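You operate a simulated robot arm through the tools that you are given. There is no shell and no other tool.

You are at the controls of a simulated two-armed robot. One attempt, no reset.

JOB
Shake the jar that the ticket names in the shaker.
Fine: press start once; open the clamp again and stand the jar on the brown mat. Set down upright: what you pick out.

It is judged by the outcome, as a careful person would: the job done as asked, and still so three seconds after it is handed in. It fails if anything else is knocked over, pushed out of place, dropped, spilled or broken.

ROBOT AND FRAMES
Two 7-joint arms with fingered hands on one trunk that stands fixed in place. Base frame: the origin is at the foot of the trunk, x ahead of it, y to its left, z up; the work surface is at about z = 800. Lengths are in mm, angles in degrees, forces in N, time in s.
The left shoulder is at [40, 146, 1204], the right one opposite. With the tool pointing down near the work surface each hand reaches from about 260 to 700 mm from the base axis, measured 20 degrees to its own side. Payload 4 kg a hand.
Tool frame (each hand has its own): the origin (TCP) lies between the finger pads and is the grasp point; the fingertips stand 26 mm ahead of it; z points along the fingers, y is the line along which they close. Largest opening 148 mm; the body of the gripper starts 73 mm behind the TCP. The gripper is a hand of 3 fingers: y runs from the thumb to the fingers, the wrist lies at [0, 0, -224] in the tool frame, and closing takes about 1.5 s.
Orientation is told as [roll, pitch, yaw] about the base's x, y, z axes, in that order, counted from this pose: with the fingers straight down and closing along the base's y, the tool's x points along the base's -x, its y along +y and its z along -z.

CONTROLS
- The arms move only by the tool drive_tool. It takes "left_deltas", "right_deltas" or both (then of equal length, played together; a hand with none holds still); each is one flat list of numbers, 6 for each row, row after row: the shift along the tool's x, y, z in mm, then the turn, a rotation vector about the tool's x, y, z in degrees. In form: [tx, ty, tz, wx, wy, wz, tx, ty, tz, wx, wy, wz, ...]. A call has 1 to 20 rows; each row is the pose to reach, as a shift and turn from the pose commanded when the call began, along the tool's axes at that moment. "left_jaw" and "right_jaw" are, for a hand that has rows, the opening, from 0 (shut) to 1 (fully open), set as the call begins (left out, the last holds). A row lasts 0.2 s, in which the tool goes at most 50 mm and 8.6 degrees; a call with a longer step from one row to the next is refused whole, and so is a gripper value outside its range. Where a pose cannot be reached the arm comes as near as it can. A force on the tool above 60 N (or 10 N above the force at the start of the call, whichever is more), or a blocked arm, ends the call early, and 0.2 s more pass. Each finger travels about 108 mm/s and halts on what it meets, pressing with about 31 N; the grip force reading is that of the motor and also rises with nothing between the fingers. The clock runs only during rows and for 0.2 s after the last one: add rows that repeat a pose to give the fingers time. It gives the time, the measured TCP pose, the force on the tool (base axes), the opening and the grip force at its end, in the units of the frame above (readings bear some noise), with the torque about the TCP (base axes, N m) and any sound that the robot's microphone picked up.
- Cameras (640 x 400 px; columns grow to the right, rows downward): "scene" is now at [93.5, -40.6, 1424.8]; the picture's right is [-0.48, -0.88, 0.00], its down [-0.57, 0.31, -0.76] and it looks along [0.67, -0.36, -0.65] (base axes); focal length 308 px, centre (320, 200). "left" rides on the left gripper at [-68, -39, -90] in its tool frame; the picture's right is [0.50, -0.87, 0.00], its down [0.66, 0.38, -0.65] and it looks along [0.57, 0.33, 0.76] (tool axes); focal length 222 px, centre (320, 200). "right" rides on the right gripper at [68, -39, -90] in its tool frame; the picture's right is [0.50, 0.87, 0.00], its down [-0.66, 0.38, -0.65] and it looks along [-0.57, 0.33, 0.76] (tool axes); focal length 222 px, centre (320, 200). There is no depth. A picture from a camera that has moved, and an enlarged one, comes with that camera's place and axes in the base frame and with its lens.
- capture(camera): a new picture of that camera. No time passes.
- lift_body(by): slides the trunk up (or, below 0, down) by that many mm; the arms and the scene camera ride with it, the base frame stays. It gives what a move gives, with no picture.
- finger_targets(finger1, finger2, thumb_bend, hand): sets how far each is bent, from 0 (flat) to 1 (curled in); at 0.3 the hand is open as for a grip, at 0.7 the pads meet at the TCP. One left out holds its place. A second passes; each finger stops where it meets its share of the squeeze, and holds until it gets a number again. A gripper value or a shape takes the hand back. It gives what a move gives, with no picture; readings hold the bend of each and the force on the fingers (four entries, about 0 where the hand has none), thumb and palm.
- set_grasp(shape, hand): the hand has 3 fingers and takes this shape, open, in about a second: jaw (thumb against the fingers, like two jaws); tri (thumb and two fingers); tip (a fingertip pinch); poke (one finger out to press); point (the index stretched); flat (the hand flat); cup (the hand cupped); fist (a fist). The gripper value then closes the fingers along that shape, each until it touches; the sizes above hold for jaw. It gives what a move gives, with no picture.
- pan_tilt(pan, tilt): turns the head with the scene camera to pan (to the left, within 86 degrees either way) and tilt (down, from -29 to 69), counted from straight ahead of the robot. It gives what a move gives.
- inspect(camera, box): a new picture of the part [left, top, right, bottom] of that camera's present view, enlarged. No time passes.
- job_done(): hands the job in; it is judged then, once.

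Nothing tells you positions but the pictures and the camera data. Unless the task says otherwise, let go and move clear before handing in.

The tools are called after "Call:" as a command line: name --argument value ..., lists and objects as JSON in quotes. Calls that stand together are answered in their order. drive_tool: Moves the arms, as the interface text tells. Its arguments: {"type":"object","properties":{"left_deltas":{"type":"array"},"left_jaw":{"type":"number"},"right_deltas":{"type":"array"},"right_jaw":{"type":"number"}},"required":[]} The other tools are called the same way: lift_body (by) slides the trunk up or down; set_grasp (shape, hand) gives the hand a shape; finger_targets (finger1, finger2, thumb_bend, hand) moves the fingers one by one; pan_tilt (pan, tilt) turns the head that bears the scene camera; capture (camera) takes a picture; inspect (camera, box) takes an enlarged picture of a part of a camera's view; job_done () hands the job in.

At the start:

```text
clock: 0.0
left_ee_pos: [446.0, -69.1, 1221.0]
left_tcp_rot: [0.0, 0.1, 0.1]
left_ft_force: [0.2, -0.3, -0.8]
left_wrist_torque: [0.03, 0.02, 0.0]
left_grip_width: 147.8
left_grip_force: 0.1
left_shape: jaw
left_bend: [0.3, 0.3, 0.3]
left_finger forces: [0.0, 0.0, 0.0, 0.0, 0.0, 0.1]
right_ee_pos: [371.7, -439.6, 1124.4]
right_tcp_rot: [0.0, -0.1, 0.0]
right_ft_force: [0.6, -0.6, -0.1]
right_wrist_torque: [0.02, 0.02, -0.01]
right_grip_width: 147.9
right_grip_force: 0.0
right_shape: jaw
right_bend: [0.3, 0.3, 0.3]
right_finger forces: [0.1, 0.0, 0.1, 0.0, 0.0, 0.0]
trunk travel left (down, up): [-375.0, 131.0]
head pan, tilt: [-28.7, 40.5]
```

scene: 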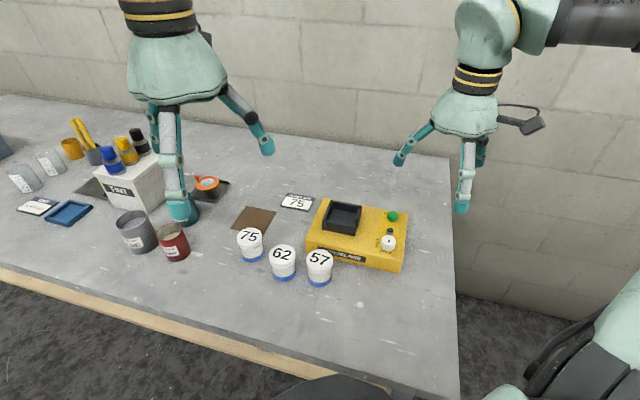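
right: 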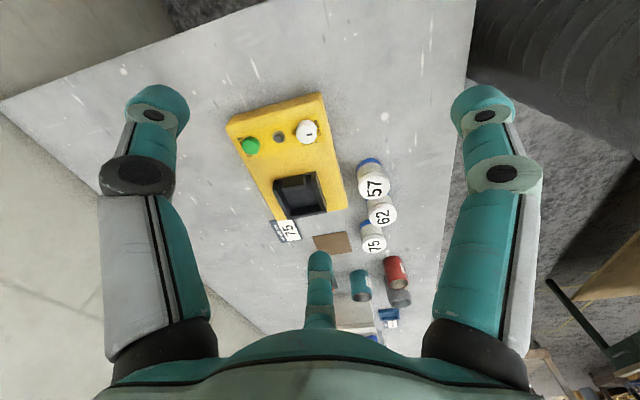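
left: 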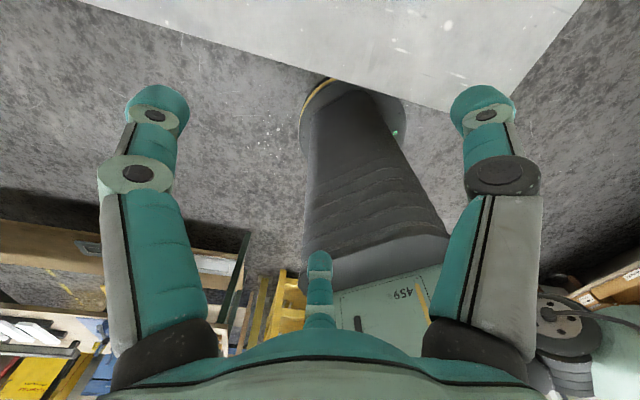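

I see a yellow shaker with a black cradle, a green button and a white knob, three jars (75, 62, 57), a brown mat and a ticket reading 75. I'll zoom in for details before moving.

Call:
inspect --camera "scene" --box '[220, 170, 420, 295]'

Call:
inspect --camera "right" --box '[210, 80, 420, 260]'

Call:
inspect --camera "scene" --box '[0, 110, 240, 270]'

```text
3.20 times, centred on (320, 232) of scene
camera zoom: at [93.5, -40.6, 1424.8], right [-0.48, -0.88, 0.0], down [-0.57, 0.31, -0.76], along [0.67, -0.36, -0.65], focal length 986 px, centre (320, 96)
```

zoom: 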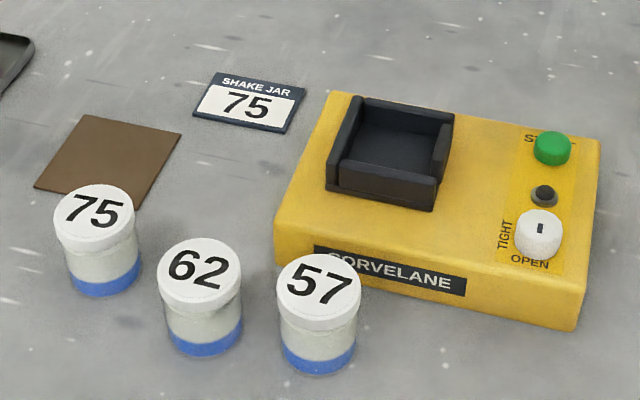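

```text
2.22 times, centred on (315, 170) of right
camera zoom: at [304.7, -478.7, 1214.9], right [-0.5, 0.87, 0.0], down [0.66, 0.38, 0.65], along [0.57, 0.33, -0.76], focal length 494 px, centre (331, 267)
```

zoom: 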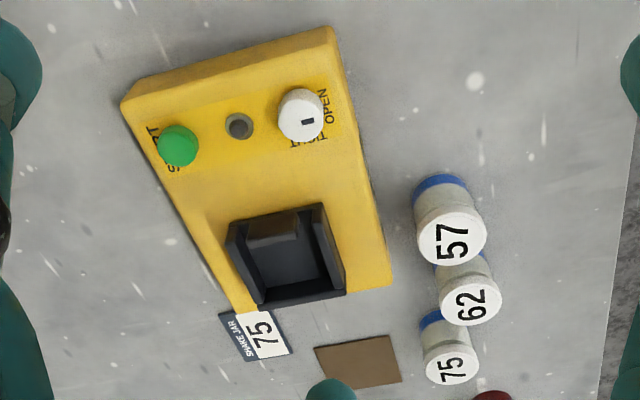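

```text
2.50 times, centred on (120, 190) of scene
camera zoom: at [93.5, -40.6, 1424.8], right [-0.48, -0.88, 0.0], down [-0.57, 0.31, -0.76], along [0.67, -0.36, -0.65], focal length 770 px, centre (820, 225)
```

zoom: 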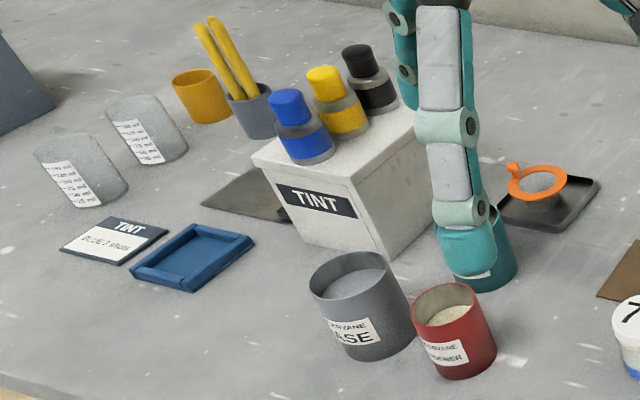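

Jar 75 seems to stand near (628, -137), the mat near (749, -180), the cradle near (570, -369), the button near (517, -491) and the knob near (448, -422). I'll zoom closer on the shaker before moving.

Call:
inspect --camera "scene" --box '[310, 190, 374, 230]'

Call:
inspect --camera "scene" --box '[365, 200, 429, 240]'

Call:
inspect --camera "scene" --box '[216, 210, 296, 260]'

Call:
inspect --camera "right" --box '[262, 160, 342, 220]'

Call:
inspect --camera "right" --box '[240, 105, 336, 165]'

```text
10.00 times, centred on (342, 210) of scene
camera zoom: at [93.5, -40.6, 1424.8], right [-0.48, -0.88, 0.0], down [-0.57, 0.31, -0.76], along [0.67, -0.36, -0.65], focal length 3082 px, centre (100, 100)
```

zoom: 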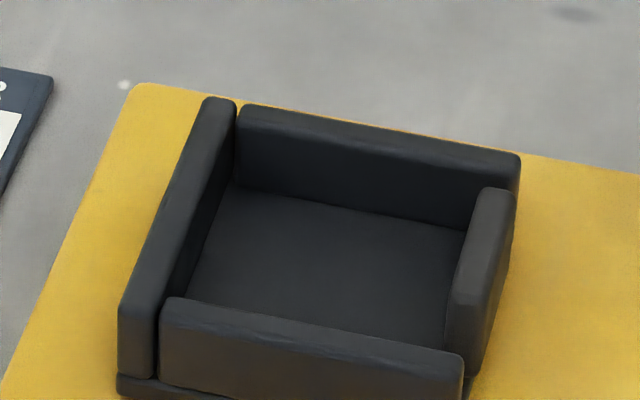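

```text
10.00 times, centred on (397, 220) of scene
camera zoom: at [93.5, -40.6, 1424.8], right [-0.48, -0.88, 0.0], down [-0.57, 0.31, -0.76], along [0.67, -0.36, -0.65], focal length 3082 px, centre (-450, 0)
```

zoom: 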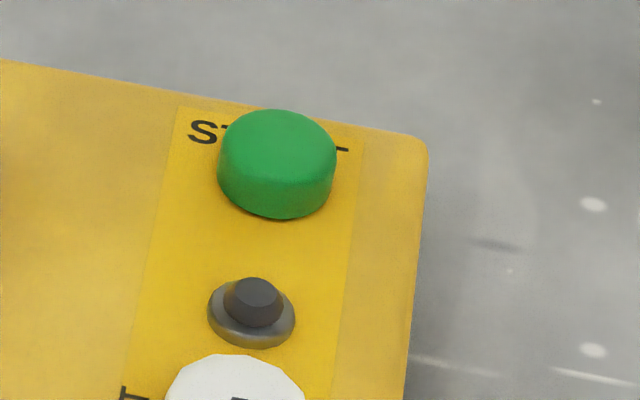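

```text
8.00 times, centred on (256, 235) of scene
camera zoom: at [93.5, -40.6, 1424.8], right [-0.48, -0.88, 0.0], down [-0.57, 0.31, -0.76], along [0.67, -0.36, -0.65], focal length 2466 px, centre (832, -80)
```

zoom: 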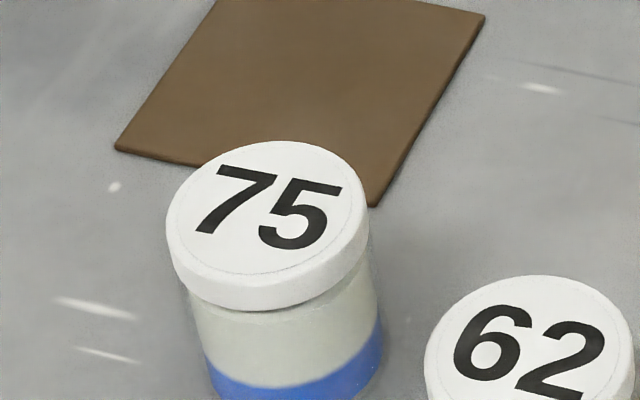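

```text
6.67 times, centred on (302, 190) of right
camera zoom: at [304.7, -478.7, 1214.9], right [-0.5, 0.87, 0.0], down [0.66, 0.38, 0.65], along [0.57, 0.33, -0.76], focal length 1481 px, centre (440, 267)
```

zoom: 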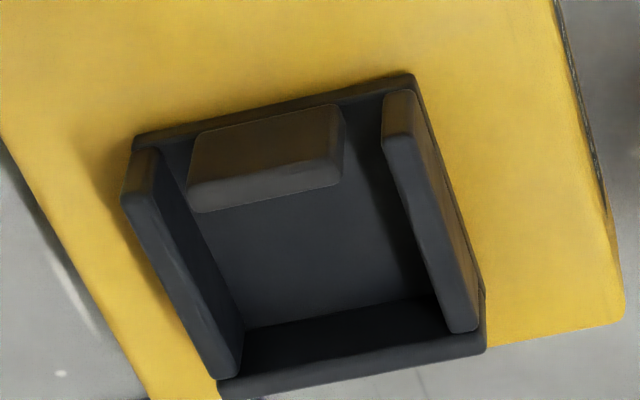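

```text
6.67 times, centred on (288, 135) of right
camera zoom: at [304.7, -478.7, 1214.9], right [-0.5, 0.87, 0.0], down [0.66, 0.38, 0.65], along [0.57, 0.33, -0.76], focal length 1481 px, centre (533, 633)
```

zoom: 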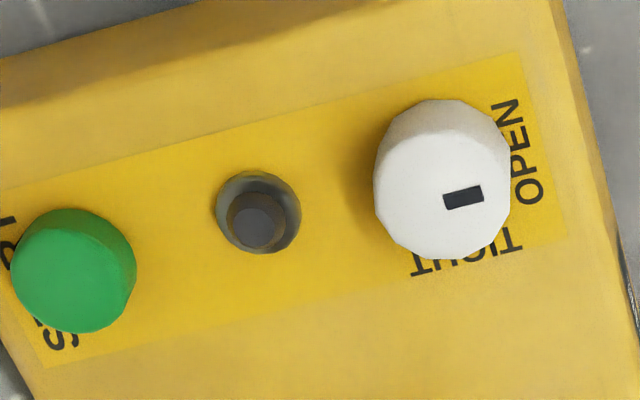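

The knob marker now points at OPEN and TIGHT is a quarter turn clockwise. I'll move the left arm out of the way to the left and test how the right hand's fingers close, up in free air.

Call:
drive_tool --left_deltas '[0, 45, 0, 0, 0, 0, 0, 90, 0, 0, 0, 0, 0, 135, 0, 0, 0, 0, 0, 180, 0, 0, 0, 0, 0, 225, 0, 0, 0, 0, 0, 270, 0, 0, 0, 0, 0, 310, 0, 0, 0, 0, 0, 310, 0, 0, 0, 0]' --right_deltas '[0, 0, 0, 0, 0, 0, 0, 0, 0, 0, 0, 0, 0, 0, 0, 0, 0, 0, 0, 0, 0, 0, 0, 0, 0, 0, 0, 0, 0, 0, 0, 0, 0, 0, 0, 0, 0, 0, 0, 0, 0, 0, 0, 0, 0, 0, 0, 0]' --right_jaw 0.45

Call:
capture --camera "right"

Call:
capture --camera "scene"

```text
clock: 1.8
left_ee_pos: [448.5, 239.4, 1223.6]
left_tcp_rot: [0.0, 0.0, 0.1]
left_ft_force: [-0.8, -0.2, -0.3]
left_wrist_torque: [-0.03, 0.03, 0.0]
left_grip_width: 147.6
left_grip_force: 0.0
left_shape: jaw
left_bend: [0.3, 0.3, 0.3]
left_finger forces: [0.1, 0.0, 0.1, 0.0, 0.0, 0.0]
right_ee_pos: [372.6, -440.5, 1124.1]
right_tcp_rot: [0.0, 0.1, 0.0]
right_ft_force: [0.1, -0.2, -0.3]
right_wrist_torque: [0.04, -0.02, 0.01]
right_grip_width: 67.2
right_grip_force: 0.1
right_shape: jaw
right_bend: [0.39, 0.39, 0.7]
right_finger forces: [0.1, 0.0, 0.0, 0.0, 0.0, 0.0]
trunk travel left (down, up): [-375.0, 131.0]
head pan, tilt: [-28.7, 40.5]
```

```text
taken
camera right: at [304.9, -479.3, 1214.6], right [-0.5, 0.87, 0.0], down [0.66, 0.38, 0.65], along [0.57, 0.33, -0.76], focal length 222 px, centre (320, 200)
```

right: 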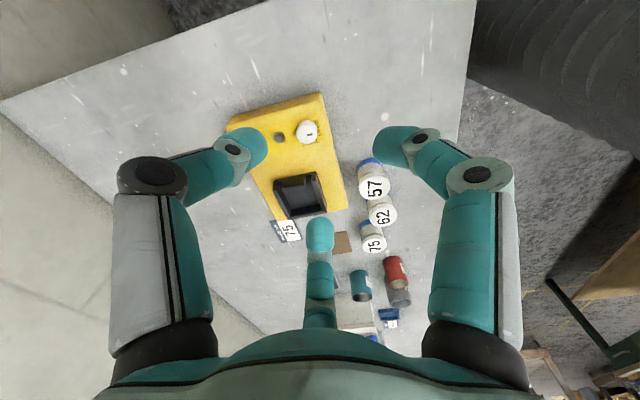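

```text
taken
camera scene: at [93.8, -41.3, 1424.8], right [-0.48, -0.88, 0.0], down [-0.57, 0.31, -0.76], along [0.67, -0.36, -0.65], focal length 308 px, centre (320, 200)
```

scene: 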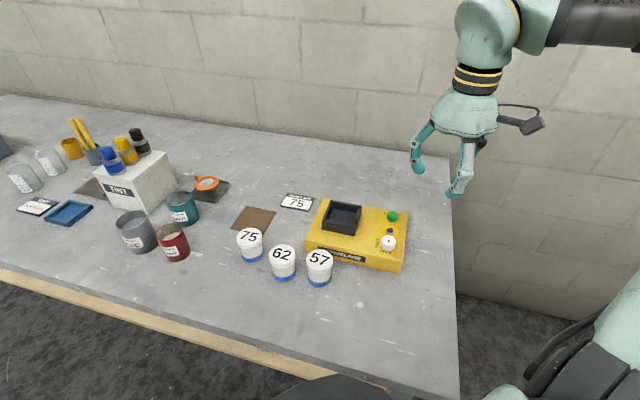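

The left arm is clear and the three fingers seem to close like a tripod around the TCP. I'll look at the hand more closely and close it further in the air to learn its geometry.

Call:
inspect --camera "scene" --box '[390, 60, 550, 220]'

Call:
drive_tool --right_deltas '[0, 0, 0, 0, 0, 0, 0, 0, 0, 0, 0, 0, 0, 0, 0, 0, 0, 0, 0, 0, 0, 0, 0, 0, 0, 0, 0, 0, 0, 0]' --right_jaw 0.2

Call:
capture --camera "right"

Call:
inspect --camera "scene" --box '[390, 60, 550, 220]'

```text
2.50 times, centred on (470, 140) of scene
camera zoom: at [93.8, -41.3, 1424.8], right [-0.48, -0.88, 0.0], down [-0.57, 0.31, -0.76], along [0.67, -0.36, -0.65], focal length 770 px, centre (-55, 350)
```

zoom: 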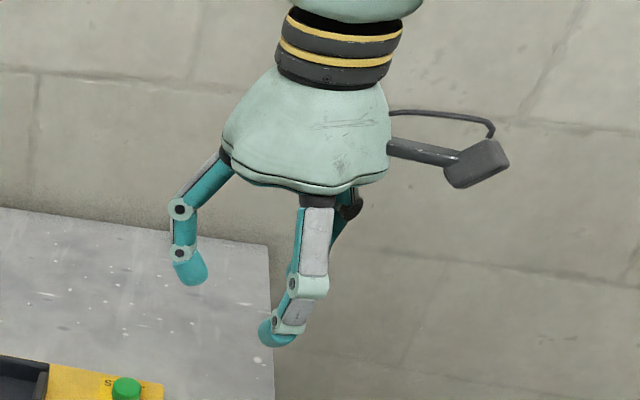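

```text
clock: 3.0
left_ee_pos: [447.3, 240.0, 1223.3]
left_tcp_rot: [-0.1, 0.0, 0.0]
left_ft_force: [-0.8, 0.2, -0.2]
left_wrist_torque: [0.04, -0.01, 0.0]
left_grip_width: 148.0
left_grip_force: 0.1
left_shape: jaw
left_bend: [0.3, 0.3, 0.3]
left_finger forces: [0.1, 0.0, 0.1, 0.0, 0.1, 0.1]
right_ee_pos: [371.9, -439.0, 1124.9]
right_tcp_rot: [0.0, -0.1, -0.1]
right_ft_force: [0.0, 0.0, 0.5]
right_wrist_torque: [-0.02, 0.03, 0.0]
right_grip_width: 30.2
right_grip_force: 0.1
right_shape: jaw
right_bend: [0.75, 0.75, 0.7]
right_finger forces: [0.0, 0.0, 0.1, 0.0, 0.1, 0.0]
trunk travel left (down, up): [-375.0, 131.0]
head pan, tilt: [-28.7, 40.5]
```

```text
taken
camera right: at [304.7, -478.7, 1214.9], right [-0.5, 0.87, 0.0], down [0.66, 0.38, 0.65], along [0.57, 0.33, -0.76], focal length 222 px, centre (320, 200)
```

right: 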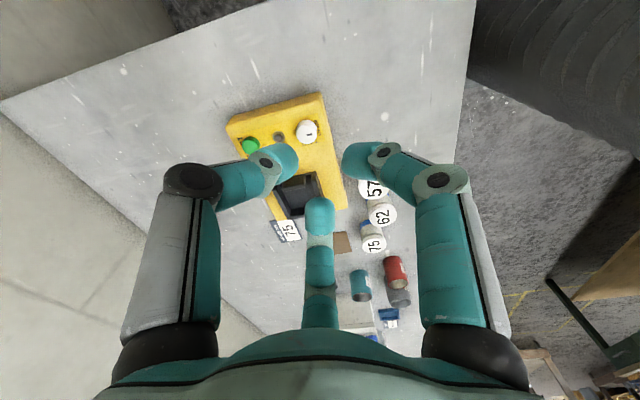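

```text
2.50 times, centred on (470, 140) of scene
camera zoom: at [93.6, -40.6, 1424.8], right [-0.48, -0.88, 0.0], down [-0.57, 0.31, -0.76], along [0.67, -0.36, -0.65], focal length 770 px, centre (-55, 350)
```

zoom: 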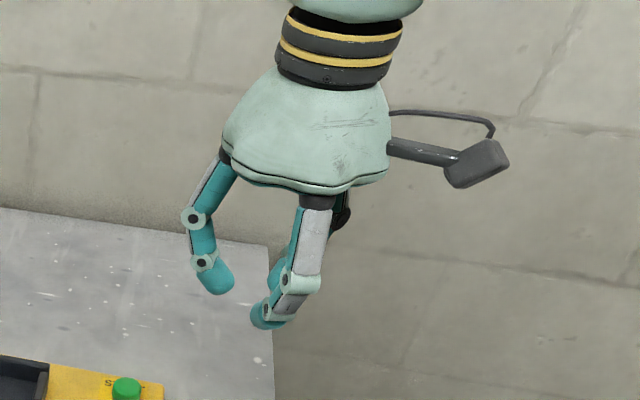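

The hand closes as a symmetric tripod: thumb at tool -y, two fingers at plus and minus 30 degrees toward +y. I'll open it and bring the right camera closer to the shaker to measure the cradle, knob and button.

Call:
drive_tool --right_deltas '[-26, 6, 25, 0, 0, 0, -52, 12, 50, 0, 0, 0, -78, 18, 75, 0, 0, 0, -104, 24, 100, 0, 0, 0, -128, 30, 124, 0, 0, 0, -128, 30, 124, 0, 0, 0]' --right_jaw 1.0

Call:
capture --camera "right"

Call:
capture --camera "scene"

```text
clock: 4.4
left_ee_pos: [447.4, 239.6, 1225.4]
left_tcp_rot: [0.0, 0.0, 0.0]
left_ft_force: [1.2, -0.3, 0.1]
left_wrist_torque: [0.0, 0.0, 0.02]
left_grip_width: 147.7
left_grip_force: 0.1
left_shape: jaw
left_bend: [0.3, 0.3, 0.3]
left_finger forces: [0.1, 0.0, 0.1, 0.0, 0.0, 0.0]
right_ee_pos: [502.5, -409.2, 1001.5]
right_tcp_rot: [-0.1, 0.0, 0.0]
right_ft_force: [0.2, 0.1, 0.7]
right_wrist_torque: [-0.03, -0.01, -0.01]
right_grip_width: 148.0
right_grip_force: 0.1
right_shape: jaw
right_bend: [0.3, 0.3, 0.3]
right_finger forces: [0.1, 0.0, 0.1, 0.0, 0.0, 0.0]
trunk travel left (down, up): [-375.0, 131.0]
head pan, tilt: [-28.7, 40.5]
```

```text
taken
camera right: at [434.7, -448.5, 1091.2], right [-0.5, 0.87, 0.0], down [0.65, 0.38, 0.65], along [0.57, 0.33, -0.76], focal length 222 px, centre (320, 200)
```

right: 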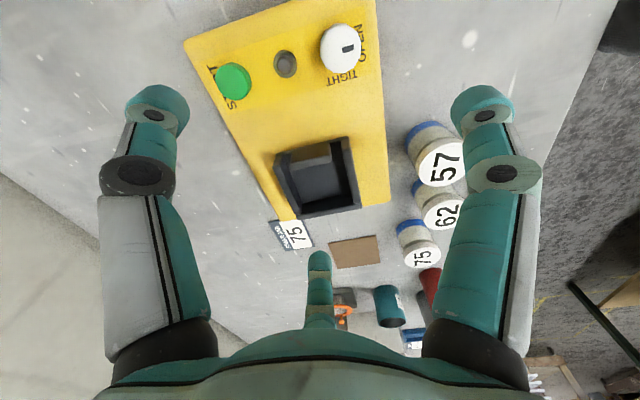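

```text
taken
camera scene: at [92.6, -40.8, 1424.9], right [-0.48, -0.88, 0.0], down [-0.57, 0.31, -0.76], along [0.67, -0.36, -0.65], focal length 308 px, centre (320, 200)
```

scene: 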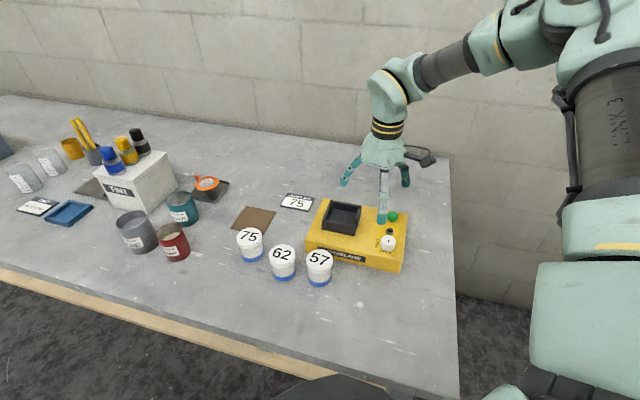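

Call:
inspect --camera "right" --box '[256, 120, 384, 232]'

Call:
inspect --camera "right" --box '[184, 0, 394, 130]'

Call:
inspect --camera "right" --box '[320, 110, 480, 290]'

```text
3.57 times, centred on (320, 176) of right
camera zoom: at [434.7, -448.5, 1091.2], right [-0.5, 0.87, 0.0], down [0.65, 0.38, 0.65], along [0.57, 0.33, -0.76], focal length 793 px, centre (320, 286)
```

zoom: 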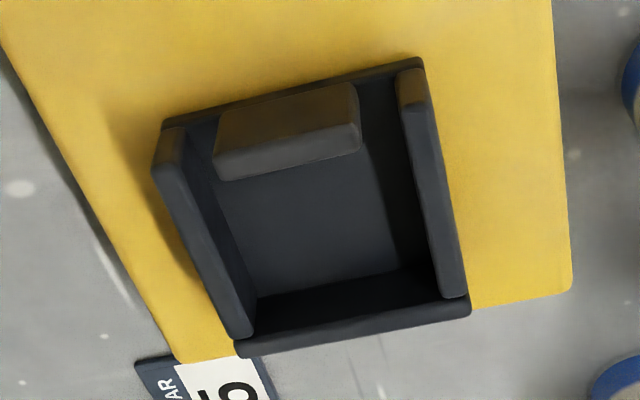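

```text
3.05 times, centred on (289, 65) of right
camera zoom: at [434.7, -448.5, 1091.2], right [-0.5, 0.87, 0.0], down [0.65, 0.38, 0.65], along [0.57, 0.33, -0.76], focal length 677 px, centre (414, 611)
```

zoom: 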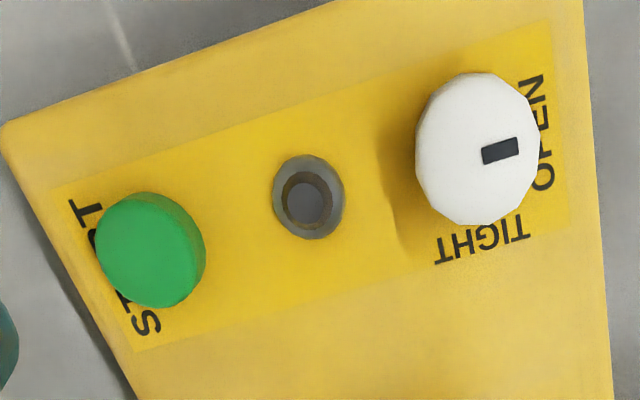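

```text
2.22 times, centred on (400, 200) of right
camera zoom: at [434.7, -448.5, 1091.2], right [-0.5, 0.87, 0.0], down [0.65, 0.38, 0.65], along [0.57, 0.33, -0.76], focal length 494 px, centre (142, 200)
```

zoom: 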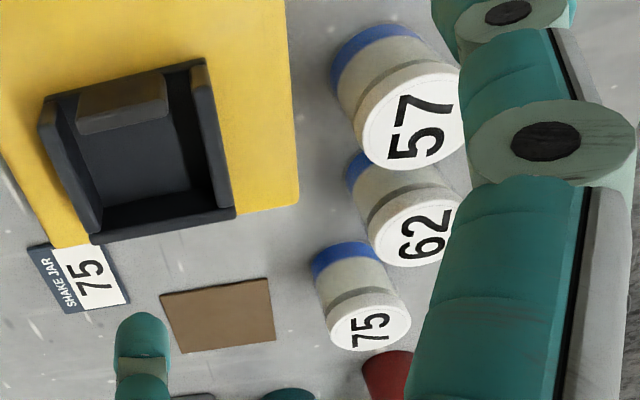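

The cradle's inside centre works out to about (571, -371), with walls topping out near z = 886 at 45 degrees yaw. The mat is about 710 mm from the right shoulder, so I'll raise the hand, lower the trunk a little, and test how far the arm reaches over the mat in free air.

Call:
drive_tool --right_deltas '[0, 0, -40, 0, 0, 0, 0, 0, -80, 0, 0, 0, 0, 0, -120, 0, 0, 0, 0, 0, -150, 0, 0, 0, 0, 0, -150, 0, 0, 0]'

Call:
lift_body --by -110

```text
clock: 5.6
left_ee_pos: [447.5, 240.7, 1223.8]
left_tcp_rot: [0.0, 0.0, 0.2]
left_ft_force: [0.6, 0.6, 0.0]
left_wrist_torque: [0.01, 0.03, 0.02]
left_grip_width: 148.1
left_grip_force: 0.0
left_shape: jaw
left_bend: [0.3, 0.3, 0.3]
left_finger forces: [0.1, 0.0, 0.0, 0.0, 0.0, 0.0]
right_ee_pos: [501.5, -411.7, 1150.3]
right_tcp_rot: [0.0, 0.1, -0.1]
right_ft_force: [-1.1, 0.0, -0.5]
right_wrist_torque: [0.02, -0.02, 0.0]
right_grip_width: 148.0
right_grip_force: 0.1
right_shape: jaw
right_bend: [0.3, 0.3, 0.3]
right_finger forces: [0.1, 0.0, 0.1, 0.0, 0.1, 0.1]
trunk travel left (down, up): [-375.0, 131.0]
head pan, tilt: [-28.7, 40.5]
```

```text
clock: 7.0
left_ee_pos: [446.8, 239.9, 1115.6]
left_tcp_rot: [0.1, 0.0, 0.0]
left_ft_force: [-0.3, -0.4, 1.1]
left_wrist_torque: [-0.02, 0.0, 0.01]
left_grip_width: 148.0
left_grip_force: 0.1
left_shape: jaw
left_bend: [0.3, 0.3, 0.3]
left_finger forces: [0.0, 0.0, 0.0, 0.0, 0.0, 0.0]
right_ee_pos: [502.0, -411.3, 1040.5]
right_tcp_rot: [0.0, 0.0, 0.1]
right_ft_force: [-0.4, 0.1, 1.0]
right_wrist_torque: [0.04, -0.04, 0.01]
right_grip_width: 147.8
right_grip_force: 0.1
right_shape: jaw
right_bend: [0.3, 0.3, 0.3]
right_finger forces: [0.0, 0.0, 0.1, 0.1, 0.0, 0.0]
trunk travel left (down, up): [-265.0, 241.0]
head pan, tilt: [-28.7, 40.5]
```

The trunk is down by 110 mm and both hands are clear. I'll now probe the reach over the mat at a safe height of about z = 950.

Call:
drive_tool --right_deltas '[-28, 29, 11, 0, 0, 0, -56, 58, 22, 0, 0, 0, -84, 86, 34, 0, 0, 0, -112, 115, 45, 0, 0, 0, -140, 144, 56, 0, 0, 0, -168, 172, 67, 0, 0, 0, -196, 201, 79, 0, 0, 0, -223, 230, 90, 0, 0, 0, -223, 230, 90, 0, 0, 0]'

Call:
capture --camera "scene"

Call:
capture --camera "right"

```text
clock: 9.0
left_ee_pos: [448.2, 240.4, 1114.3]
left_tcp_rot: [0.0, -0.1, 0.1]
left_ft_force: [-1.2, -0.1, -0.4]
left_wrist_torque: [0.0, -0.01, -0.02]
left_grip_width: 147.8
left_grip_force: 0.0
left_shape: jaw
left_bend: [0.3, 0.3, 0.3]
left_finger forces: [0.0, 0.1, 0.0, 0.0, 0.0, 0.1]
right_ee_pos: [584.8, -259.1, 970.8]
right_tcp_rot: [-0.1, -0.1, 0.0]
right_ft_force: [-0.5, -0.4, -0.4]
right_wrist_torque: [0.0, -0.01, 0.01]
right_grip_width: 147.9
right_grip_force: 0.0
right_shape: jaw
right_bend: [0.3, 0.3, 0.3]
right_finger forces: [0.0, 0.1, 0.1, 0.0, 0.1, 0.0]
right hand out of reach, approached as far as the arm can: row 4, 5, 6, 7, 8, 9
trunk travel left (down, up): [-265.0, 241.0]
head pan, tilt: [-28.7, 40.5]
```

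```text
taken
camera scene: at [93.8, -40.4, 1315.5], right [-0.48, -0.88, 0.0], down [-0.57, 0.31, -0.76], along [0.67, -0.36, -0.65], focal length 308 px, centre (320, 200)
```

scene: 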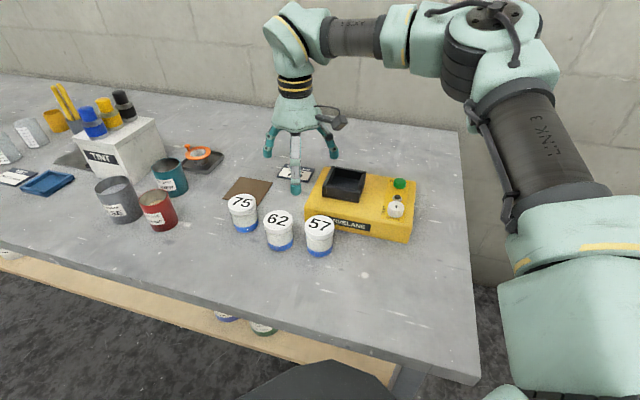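

```text
taken
camera right: at [515.7, -298.3, 1060.9], right [-0.5, 0.87, 0.0], down [0.65, 0.38, 0.65], along [0.57, 0.33, -0.76], focal length 222 px, centre (320, 200)
```

right: 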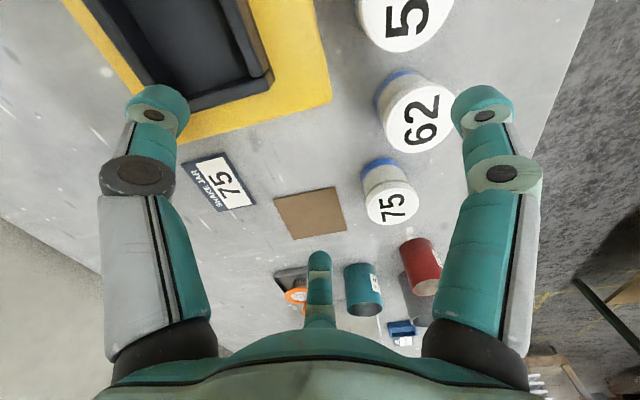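

Lowering the trunk shortened the reach, since the wrist has to bend too far, so a higher trunk with a forward tilt should work better. I'll raise the trunk back and check what pose the arm takes as its commanded one.

Call:
lift_body --by 110

Call:
drive_tool --right_deltas '[0, 0, 0, 0, 0, 0]'

```text
clock: 10.4
left_ee_pos: [447.7, 240.1, 1224.1]
left_tcp_rot: [0.0, -0.1, 0.0]
left_ft_force: [-0.1, -0.4, 0.2]
left_wrist_torque: [0.01, -0.02, 0.03]
left_grip_width: 147.9
left_grip_force: 0.0
left_shape: jaw
left_bend: [0.3, 0.3, 0.3]
left_finger forces: [0.0, 0.1, 0.1, 0.0, 0.1, 0.0]
right_ee_pos: [584.4, -259.7, 1079.9]
right_tcp_rot: [0.0, -0.1, 0.0]
right_ft_force: [0.3, -0.1, 0.3]
right_wrist_torque: [-0.01, -0.02, 0.0]
right_grip_width: 147.7
right_grip_force: 0.0
right_shape: jaw
right_bend: [0.3, 0.3, 0.3]
right_finger forces: [0.0, 0.0, 0.0, 0.0, 0.0, 0.1]
trunk travel left (down, up): [-375.0, 131.0]
head pan, tilt: [-28.7, 40.5]
```

```text
clock: 10.8
left_ee_pos: [448.0, 241.3, 1223.1]
left_tcp_rot: [0.0, 0.0, 0.1]
left_ft_force: [0.4, 0.0, -0.3]
left_wrist_torque: [0.0, 0.01, -0.02]
left_grip_width: 147.8
left_grip_force: 0.1
left_shape: jaw
left_bend: [0.3, 0.3, 0.3]
left_finger forces: [0.1, 0.1, 0.0, 0.0, 0.1, 0.0]
right_ee_pos: [582.5, -257.7, 1080.2]
right_tcp_rot: [0.0, -0.1, 0.0]
right_ft_force: [0.7, -0.4, -0.2]
right_wrist_torque: [0.01, -0.02, 0.02]
right_grip_width: 147.7
right_grip_force: 0.2
right_shape: jaw
right_bend: [0.3, 0.3, 0.3]
right_finger forces: [0.1, 0.1, 0.0, 0.0, 0.0, 0.1]
trunk travel left (down, up): [-375.0, 131.0]
head pan, tilt: [-28.7, 40.5]
```

The arm resumes from its measured pose. I'll test reaching over the mat with a 20 degree forward tilt, still well above everything.

Call:
drive_tool --right_deltas '[-24, 13, 25, 0, -3.3, 0, -48, 26, 50, 0, -6.7, 0, -72, 38, 75, 0, -10, 0, -97, 51, 100, 0, -13.3, 0, -121, 64, 125, 0, -16.7, 0, -145, 77, 150, 0, -20, 0, -145, 77, 150, 0, -20, 0]'

Call:
capture --camera "scene"

Call:
capture --camera "right"

```text
clock: 12.4
left_ee_pos: [448.0, 241.4, 1224.6]
left_tcp_rot: [0.0, 0.0, 0.1]
left_ft_force: [0.3, -0.6, 0.5]
left_wrist_torque: [0.04, 0.0, 0.03]
left_grip_width: 147.7
left_grip_force: 0.1
left_shape: jaw
left_bend: [0.3, 0.3, 0.3]
left_finger forces: [0.0, 0.0, 0.0, 0.0, 0.0, 0.1]
right_ee_pos: [632.0, -251.5, 1000.2]
right_tcp_rot: [0.1, -20.2, 0.0]
right_ft_force: [-0.2, 0.3, -0.7]
right_wrist_torque: [0.01, 0.01, 0.01]
right_grip_width: 147.7
right_grip_force: 0.0
right_shape: jaw
right_bend: [0.3, 0.3, 0.3]
right_finger forces: [0.0, 0.1, 0.1, 0.1, 0.0, 0.0]
right hand out of reach, approached as far as the arm can: row 1, 2, 3, 4, 5, 6, 7
trunk travel left (down, up): [-375.0, 131.0]
head pan, tilt: [-28.7, 40.5]
```

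```text
taken
camera scene: at [93.6, -40.3, 1424.8], right [-0.48, -0.88, 0.0], down [-0.57, 0.31, -0.76], along [0.67, -0.36, -0.65], focal length 308 px, centre (320, 200)
```

scene: 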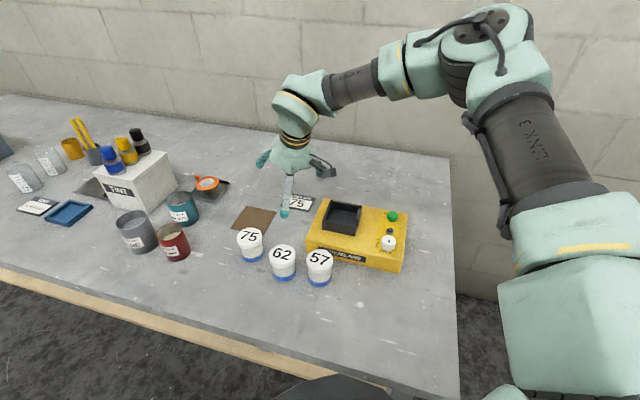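

```text
taken
camera right: at [536.5, -291.5, 1060.6], right [-0.47, 0.87, -0.17], down [0.39, 0.38, 0.84], along [0.79, 0.33, -0.51], focal length 222 px, centre (320, 200)
```

right: 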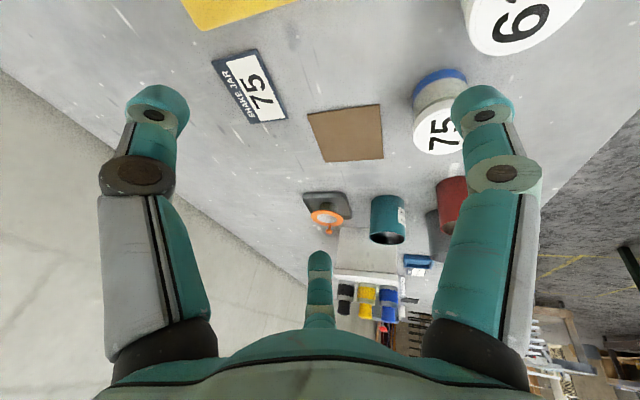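

The arm stops short because of some joint limit rather than its length. I'll try lower heights and other wrist angles near the jar, still above everything.

Call:
drive_tool --right_deltas '[14, 23, 14, 0, 5, 0, 27, 46, 27, 0, 10, 0, 41, 69, 41, 0, 15, 0, 54, 91, 55, 0, 20, 0, 54, 91, 55, 0, 20, 0, 54, 91, 55, 0, 20, 0]'

```text
clock: 13.8
left_ee_pos: [447.9, 241.2, 1222.8]
left_tcp_rot: [0.0, -0.1, 0.1]
left_ft_force: [-0.3, 0.8, -0.6]
left_wrist_torque: [0.0, 0.0, 0.0]
left_grip_width: 148.2
left_grip_force: 0.0
left_shape: jaw
left_bend: [0.3, 0.3, 0.3]
left_finger forces: [0.0, 0.0, 0.0, 0.0, 0.1, 0.0]
right_ee_pos: [528.8, -229.7, 969.7]
right_tcp_rot: [0.1, 0.0, 0.0]
right_ft_force: [0.5, -0.1, -0.1]
right_wrist_torque: [0.0, 0.01, 0.01]
right_grip_width: 147.9
right_grip_force: 0.1
right_shape: jaw
right_bend: [0.3, 0.3, 0.3]
right_finger forces: [0.0, 0.0, 0.0, 0.0, 0.1, 0.0]
right hand out of reach, approached as far as the arm can: row 1, 2, 3, 4, 5, 6
trunk travel left (down, up): [-375.0, 131.0]
head pan, tilt: [-28.7, 40.5]
```

Still joint-limited at yaw 0. I'll try the same target with the wrist yawed by +30 degrees.

Call:
drive_tool --right_deltas '[0, 0, 0, 0, 0, -7.5, 0, 0, 0, 0, 0, -15, 0, 0, 0, 0, 0, -22.5, 0, 0, 0, 0, 0, -30, -24, 24, 13, 0, 0, -30, -48, 48, 26, 0, 0, -30, -71, 70, 40, 0, 0, -30, -71, 70, 40, 0, 0, -30]'

```text
clock: 15.6
left_ee_pos: [447.6, 239.7, 1224.5]
left_tcp_rot: [0.0, 0.0, 0.2]
left_ft_force: [-0.7, -0.6, -0.4]
left_wrist_torque: [-0.02, 0.01, -0.01]
left_grip_width: 147.9
left_grip_force: 0.0
left_shape: jaw
left_bend: [0.3, 0.3, 0.3]
left_finger forces: [0.0, 0.0, 0.0, 0.0, 0.0, 0.1]
right_ee_pos: [526.3, -224.2, 972.0]
right_tcp_rot: [0.0, -0.3, 30.0]
right_ft_force: [0.5, 0.9, 0.1]
right_wrist_torque: [0.01, 0.02, 0.01]
right_grip_width: 147.8
right_grip_force: 0.1
right_shape: jaw
right_bend: [0.3, 0.3, 0.3]
right_finger forces: [0.0, 0.0, 0.0, 0.0, 0.1, 0.0]
right hand out of reach, approached as far as the arm can: row 5, 6, 7, 8
trunk travel left (down, up): [-375.0, 131.0]
head pan, tilt: [-28.7, 40.5]
```

Yaw is not the limit. I'll look at the arm's shape now to understand which joint blocks it.

Call:
pan_tilt --pan -45 --tilt 30

Call:
capture --camera "scene"

Call:
capture --camera "left"

```text
clock: 16.4
left_ee_pos: [447.5, 240.9, 1223.7]
left_tcp_rot: [0.0, -0.1, 0.1]
left_ft_force: [0.5, 0.5, 0.9]
left_wrist_torque: [0.03, 0.02, -0.02]
left_grip_width: 147.9
left_grip_force: 0.1
left_shape: jaw
left_bend: [0.3, 0.3, 0.3]
left_finger forces: [0.0, 0.0, 0.0, 0.0, 0.1, 0.0]
right_ee_pos: [526.7, -225.9, 972.2]
right_tcp_rot: [0.0, -0.3, 30.1]
right_ft_force: [0.1, -0.1, 0.2]
right_wrist_torque: [0.01, -0.02, -0.01]
right_grip_width: 147.8
right_grip_force: 0.0
right_shape: jaw
right_bend: [0.3, 0.3, 0.3]
right_finger forces: [0.0, 0.0, 0.0, 0.0, 0.1, 0.0]
trunk travel left (down, up): [-375.0, 131.0]
head pan, tilt: [-45.0, 30.0]
```

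```text
taken
camera scene: at [83.3, -63.6, 1440.9], right [-0.71, -0.71, 0.0], down [-0.35, 0.35, -0.87], along [0.61, -0.61, -0.5], focal length 308 px, centre (320, 200)
```

scene: 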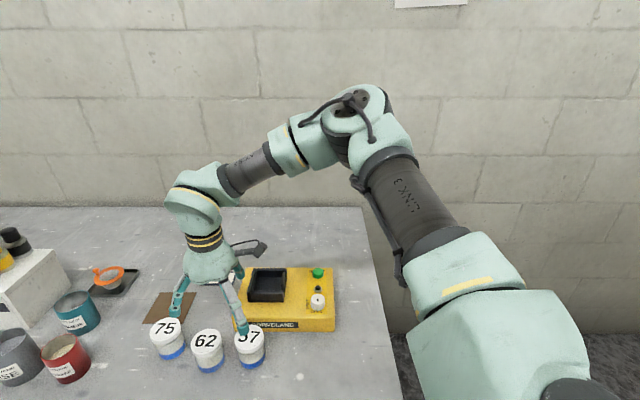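

```text
taken
camera left: at [516.6, 199.9, 1314.7], right [-0.5, -0.87, 0.0], down [-0.66, 0.38, 0.65], along [-0.57, 0.33, -0.76], focal length 222 px, centre (320, 200)
```

left: 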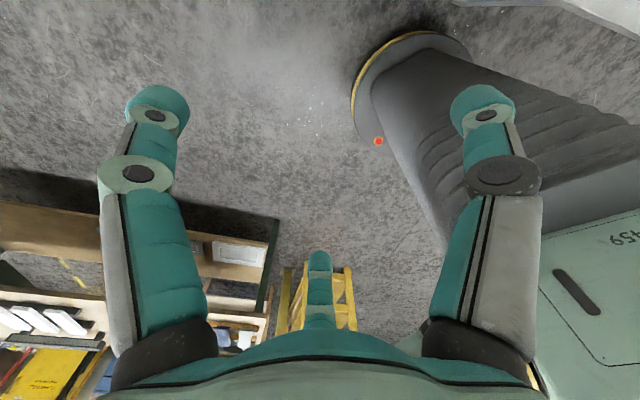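

The elbow is still well bent, so I'll probe along the robot's stated best direction, about 20 degrees to the right, at a lower but clear height.

Call:
drive_tool --right_deltas '[0, 0, 0, 0, 0, 7.5, 0, 0, 0, 0, 0, 15, 0, 0, 0, 0, 0, 22.5, 0, 0, 0, 0, 0, 30, -10, -24, 13, 0, 0, 30, -25, -42, 26, 0, 0, 30, -51, -58, 42, 0, 0, 30, -51, -58, 42, 0, 0, 30]'

```text
clock: 18.2
left_ee_pos: [446.3, 241.4, 1224.4]
left_tcp_rot: [0.0, 0.0, 0.0]
left_ft_force: [-0.1, -0.5, 0.2]
left_wrist_torque: [-0.04, 0.01, 0.0]
left_grip_width: 147.7
left_grip_force: 0.1
left_shape: jaw
left_bend: [0.3, 0.3, 0.3]
left_finger forces: [0.0, 0.1, 0.0, 0.0, 0.1, 0.0]
right_ee_pos: [553.3, -272.4, 958.1]
right_tcp_rot: [0.2, -0.2, -0.1]
right_ft_force: [-0.4, 0.3, 0.1]
right_wrist_torque: [0.01, 0.01, 0.02]
right_grip_width: 147.7
right_grip_force: 0.0
right_shape: jaw
right_bend: [0.3, 0.3, 0.3]
right_finger forces: [0.1, 0.0, 0.0, 0.0, 0.1, 0.0]
right hand out of reach, approached as far as the arm can: row 5, 6, 7, 8
trunk travel left (down, up): [-375.0, 131.0]
head pan, tilt: [-45.0, 30.0]
```

The stops all fit a sphere around a fixed elbow point, which suggests the shoulder is stuck in a poor arm posture. I'll move the hand back to the right, extend there, and then sweep left at full extension to get a better posture.

Call:
drive_tool --right_deltas '[25, -43, -14, 0, 0, 0, 49, -86, -28, 0, 0, 0, 73, -128, -42, 0, 0, 0, 50, -147, -30, 0, 0, 0, 27, -166, -20, 0, 0, 0, 5, -182, -10, 0, 0, 0, -7, -198, -2, 0, 0, 0, -7, -198, -2, 0, 0, 0]'

Call:
capture --camera "scene"

```text
refused: row 1 steps farther than a row can; nothing moved
```

```text
taken
camera scene: at [83.4, -63.8, 1440.9], right [-0.71, -0.71, 0.0], down [-0.35, 0.35, -0.87], along [0.61, -0.61, -0.5], focal length 308 px, centre (320, 200)
```

scene: 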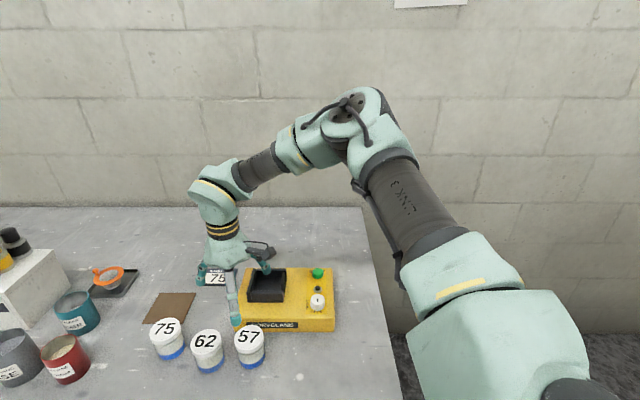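

That call was refused for too large a step; I'll repeat it with finer rows.

Call:
drive_tool --right_deltas '[18, -32, -11, 0, 0, 0, 36, -64, -21, 0, 0, 0, 55, -96, -32, 0, 0, 0, 73, -128, -42, 0, 0, 0, 53, -146, -32, 0, 0, 0, 33, -164, -22, 0, 0, 0, 13, -182, -12, 0, 0, 0, -7, -198, -2, 0, 0, 0, -7, -198, -2, 0, 0, 0]'

Call:
capture --camera "scene"

```text
clock: 20.2
left_ee_pos: [446.8, 239.5, 1223.8]
left_tcp_rot: [0.1, 0.0, 0.1]
left_ft_force: [-0.1, 0.3, -0.8]
left_wrist_torque: [0.01, 0.0, -0.04]
left_grip_width: 148.1
left_grip_force: 0.1
left_shape: jaw
left_bend: [0.3, 0.3, 0.3]
left_finger forces: [0.1, 0.1, 0.0, 0.0, 0.0, 0.1]
right_ee_pos: [561.1, -471.6, 959.5]
right_tcp_rot: [0.1, -0.1, 0.0]
right_ft_force: [-0.2, -0.4, 0.6]
right_wrist_torque: [-0.03, 0.01, 0.01]
right_grip_width: 147.9
right_grip_force: 0.0
right_shape: jaw
right_bend: [0.3, 0.3, 0.3]
right_finger forces: [0.0, 0.1, 0.0, 0.0, 0.0, 0.1]
trunk travel left (down, up): [-375.0, 131.0]
head pan, tilt: [-45.0, 30.0]
```

```text
taken
camera scene: at [82.8, -63.6, 1441.0], right [-0.71, -0.71, 0.0], down [-0.35, 0.35, -0.87], along [0.61, -0.61, -0.5], focal length 308 px, centre (320, 200)
```

scene: 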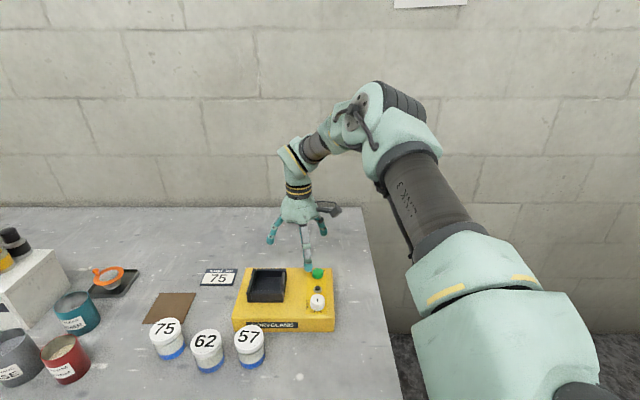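

At this bearing the arm reaches 615 mm from its shoulder without trouble. I'll sweep left along an arc at that extension and watch where it binds.

Call:
drive_tool --right_deltas '[-17, 29, 5, 0, 0, 0, -33, 58, 10, 0, 0, 0, -47, 87, 15, 0, 0, 0, -59, 116, 20, 0, 0, 0, -68, 150, 22, 0, 0, 0, -77, 184, 25, 0, 0, 0, -77, 184, 25, 0, 0, 0]'

Call:
capture --camera "scene"

```text
clock: 21.8
left_ee_pos: [447.2, 240.1, 1223.4]
left_tcp_rot: [0.0, 0.0, 0.1]
left_ft_force: [-0.4, -0.1, 0.0]
left_wrist_torque: [0.0, -0.02, 0.01]
left_grip_width: 147.7
left_grip_force: 0.0
left_shape: jaw
left_bend: [0.3, 0.3, 0.3]
left_finger forces: [0.0, 0.1, 0.0, 0.0, 0.1, 0.0]
right_ee_pos: [576.2, -311.3, 966.9]
right_tcp_rot: [0.1, -0.1, -0.1]
right_ft_force: [-1.1, -0.4, 0.9]
right_wrist_torque: [-0.01, -0.01, -0.01]
right_grip_width: 147.9
right_grip_force: 0.2
right_shape: jaw
right_bend: [0.3, 0.3, 0.3]
right_finger forces: [0.0, 0.0, 0.0, 0.0, 0.0, 0.1]
right hand out of reach, approached as far as the arm can: row 2, 3, 4, 5, 6, 7
trunk travel left (down, up): [-375.0, 131.0]
head pan, tilt: [-45.0, 30.0]
```

```text
taken
camera scene: at [83.6, -63.9, 1440.9], right [-0.71, -0.71, 0.0], down [-0.35, 0.35, -0.87], along [0.61, -0.61, -0.5], focal length 308 px, centre (320, 200)
```

scene: 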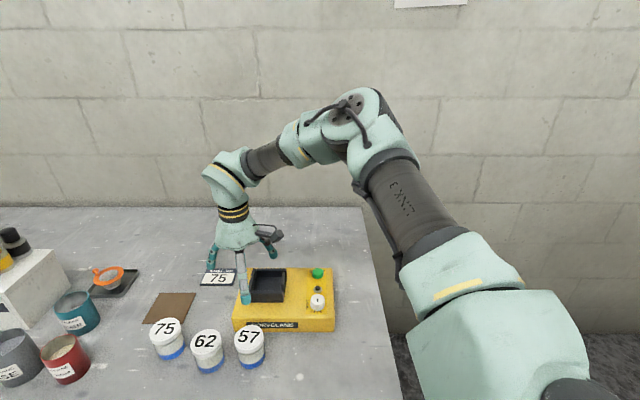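

The shoulder seems to hold the elbow out to the right. I'll bring the hand in close to the body and straight ahead, then extend outward so that the elbow trails behind it.

Call:
drive_tool --right_deltas '[37, 22, -10, 0, 0, 0, 74, 44, -20, 0, 0, 0, 111, 66, -30, 0, 0, 0, 148, 88, -40, 0, 0, 0, 185, 110, -45, 0, 0, 0, 222, 122, -45, 0, 0, 0, 222, 122, -45, 0, 0, 0]'

Call:
capture --camera "scene"

```text
clock: 23.4
left_ee_pos: [447.4, 239.6, 1222.4]
left_tcp_rot: [0.0, -0.1, 0.1]
left_ft_force: [-0.1, -0.5, 0.1]
left_wrist_torque: [0.0, -0.03, 0.01]
left_grip_width: 148.1
left_grip_force: 0.0
left_shape: jaw
left_bend: [0.3, 0.3, 0.3]
left_finger forces: [0.1, 0.0, 0.0, 0.0, 0.0, 0.0]
right_ee_pos: [356.2, -188.9, 1009.6]
right_tcp_rot: [0.0, -0.1, 0.0]
right_ft_force: [0.3, -0.2, 0.1]
right_wrist_torque: [0.02, 0.0, -0.02]
right_grip_width: 147.8
right_grip_force: 0.0
right_shape: jaw
right_bend: [0.3, 0.3, 0.3]
right_finger forces: [0.1, 0.0, 0.0, 0.0, 0.0, 0.0]
trunk travel left (down, up): [-375.0, 131.0]
head pan, tilt: [-45.0, 30.0]
```

```text
taken
camera scene: at [83.4, -63.8, 1440.9], right [-0.71, -0.71, 0.0], down [-0.35, 0.35, -0.87], along [0.61, -0.61, -0.5], focal length 308 px, centre (320, 200)
```

scene: 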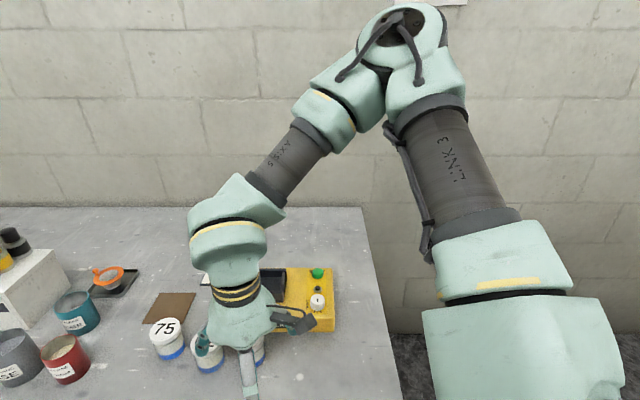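

The hand is close in with a more upright elbow. Now I'll extend straight forward and see how far it gets.

Call:
drive_tool --right_deltas '[-40, 0, 10, 0, 0, 0, -80, 0, 20, 0, 0, 0, -120, 0, 30, 0, 0, 0, -160, 0, 40, 0, 0, 0, -200, 0, 50, 0, 0, 0, -240, 0, 60, 0, 0, 0, -280, 0, 60, 0, 0, 0, -280, 0, 60, 0, 0, 0]'

Call:
capture --camera "scene"

```text
clock: 25.2
left_ee_pos: [447.8, 240.4, 1224.2]
left_tcp_rot: [0.0, 0.0, 0.1]
left_ft_force: [-0.1, 0.3, 0.4]
left_wrist_torque: [0.02, -0.02, 0.02]
left_grip_width: 148.1
left_grip_force: 0.1
left_shape: jaw
left_bend: [0.3, 0.3, 0.3]
left_finger forces: [0.1, 0.0, 0.1, 0.1, 0.0, 0.0]
right_ee_pos: [550.7, -244.8, 986.0]
right_tcp_rot: [0.1, -0.2, -0.1]
right_ft_force: [-0.5, -0.6, 0.7]
right_wrist_torque: [0.01, -0.01, 0.02]
right_grip_width: 148.0
right_grip_force: 0.1
right_shape: jaw
right_bend: [0.3, 0.3, 0.3]
right_finger forces: [0.0, 0.0, 0.1, 0.0, 0.1, 0.0]
right hand out of reach, approached as far as the arm can: row 4, 5, 6, 7, 8
trunk travel left (down, up): [-375.0, 131.0]
head pan, tilt: [-45.0, 30.0]
```

```text
taken
camera scene: at [83.1, -63.6, 1441.0], right [-0.71, -0.71, 0.0], down [-0.35, 0.35, -0.87], along [0.61, -0.61, -0.5], focal length 308 px, centre (320, 200)
```

scene: 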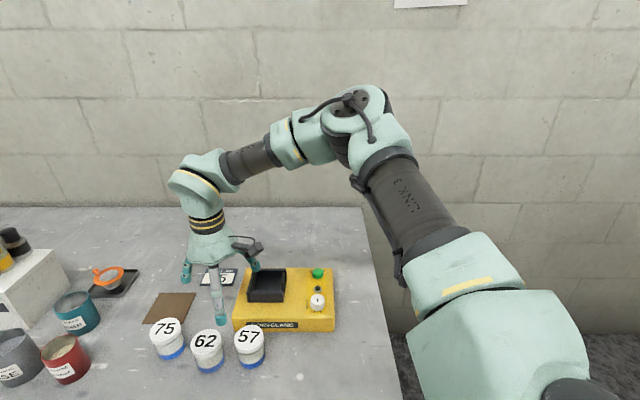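

The elbow keeps stopping at the same place, so a stronger forward tilt of the hand should buy the missing reach. I'll test a 50 degree tilt toward the front-left over the mat, still high.

Call:
drive_tool --right_deltas '[-21, 9, 4, -3.6, -6.2, 0, -43, 18, 7, -7.2, -12.4, 0, -64, 27, 11, -10.7, -18.6, 0, -85, 37, 15, -14.3, -24.8, 0, -106, 46, 19, -17.9, -31, 0, -128, 55, 22, -21.5, -37.2, 0, -149, 64, 26, -25, -43.3, 0, -149, 64, 26, -25, -43.3, 0]'

Call:
capture --camera "scene"

```text
clock: 27.0
left_ee_pos: [446.7, 239.4, 1225.1]
left_tcp_rot: [0.0, 0.0, 0.0]
left_ft_force: [-0.2, -0.2, 0.0]
left_wrist_torque: [-0.03, -0.01, 0.02]
left_grip_width: 147.7
left_grip_force: 0.1
left_shape: jaw
left_bend: [0.3, 0.3, 0.3]
left_finger forces: [0.0, 0.2, 0.0, 0.1, 0.0, 0.0]
right_ee_pos: [673.0, -201.4, 1011.3]
right_tcp_rot: [30.5, -41.0, -11.3]
right_ft_force: [-0.6, -0.7, 0.6]
right_wrist_torque: [-0.01, -0.06, -0.02]
right_grip_width: 148.0
right_grip_force: 0.0
right_shape: jaw
right_bend: [0.3, 0.3, 0.3]
right_finger forces: [0.1, 0.1, 0.0, 0.1, 0.1, 0.0]
right hand out of reach, approached as far as the arm can: row 4, 5, 6, 7, 8
trunk travel left (down, up): [-375.0, 131.0]
head pan, tilt: [-45.0, 30.0]
```

```text
taken
camera scene: at [82.7, -63.9, 1441.0], right [-0.71, -0.71, 0.0], down [-0.35, 0.35, -0.87], along [0.61, -0.61, -0.5], focal length 308 px, centre (320, 200)
```

scene: 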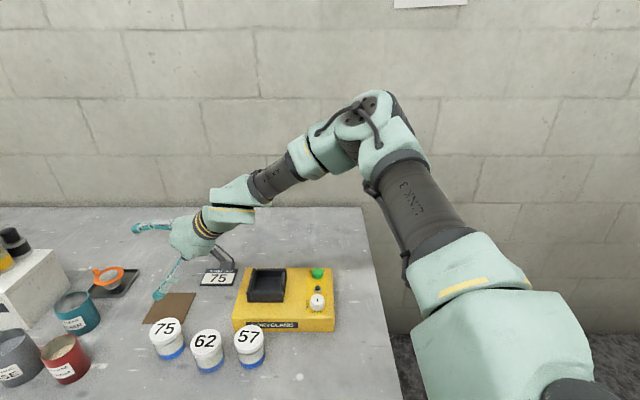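

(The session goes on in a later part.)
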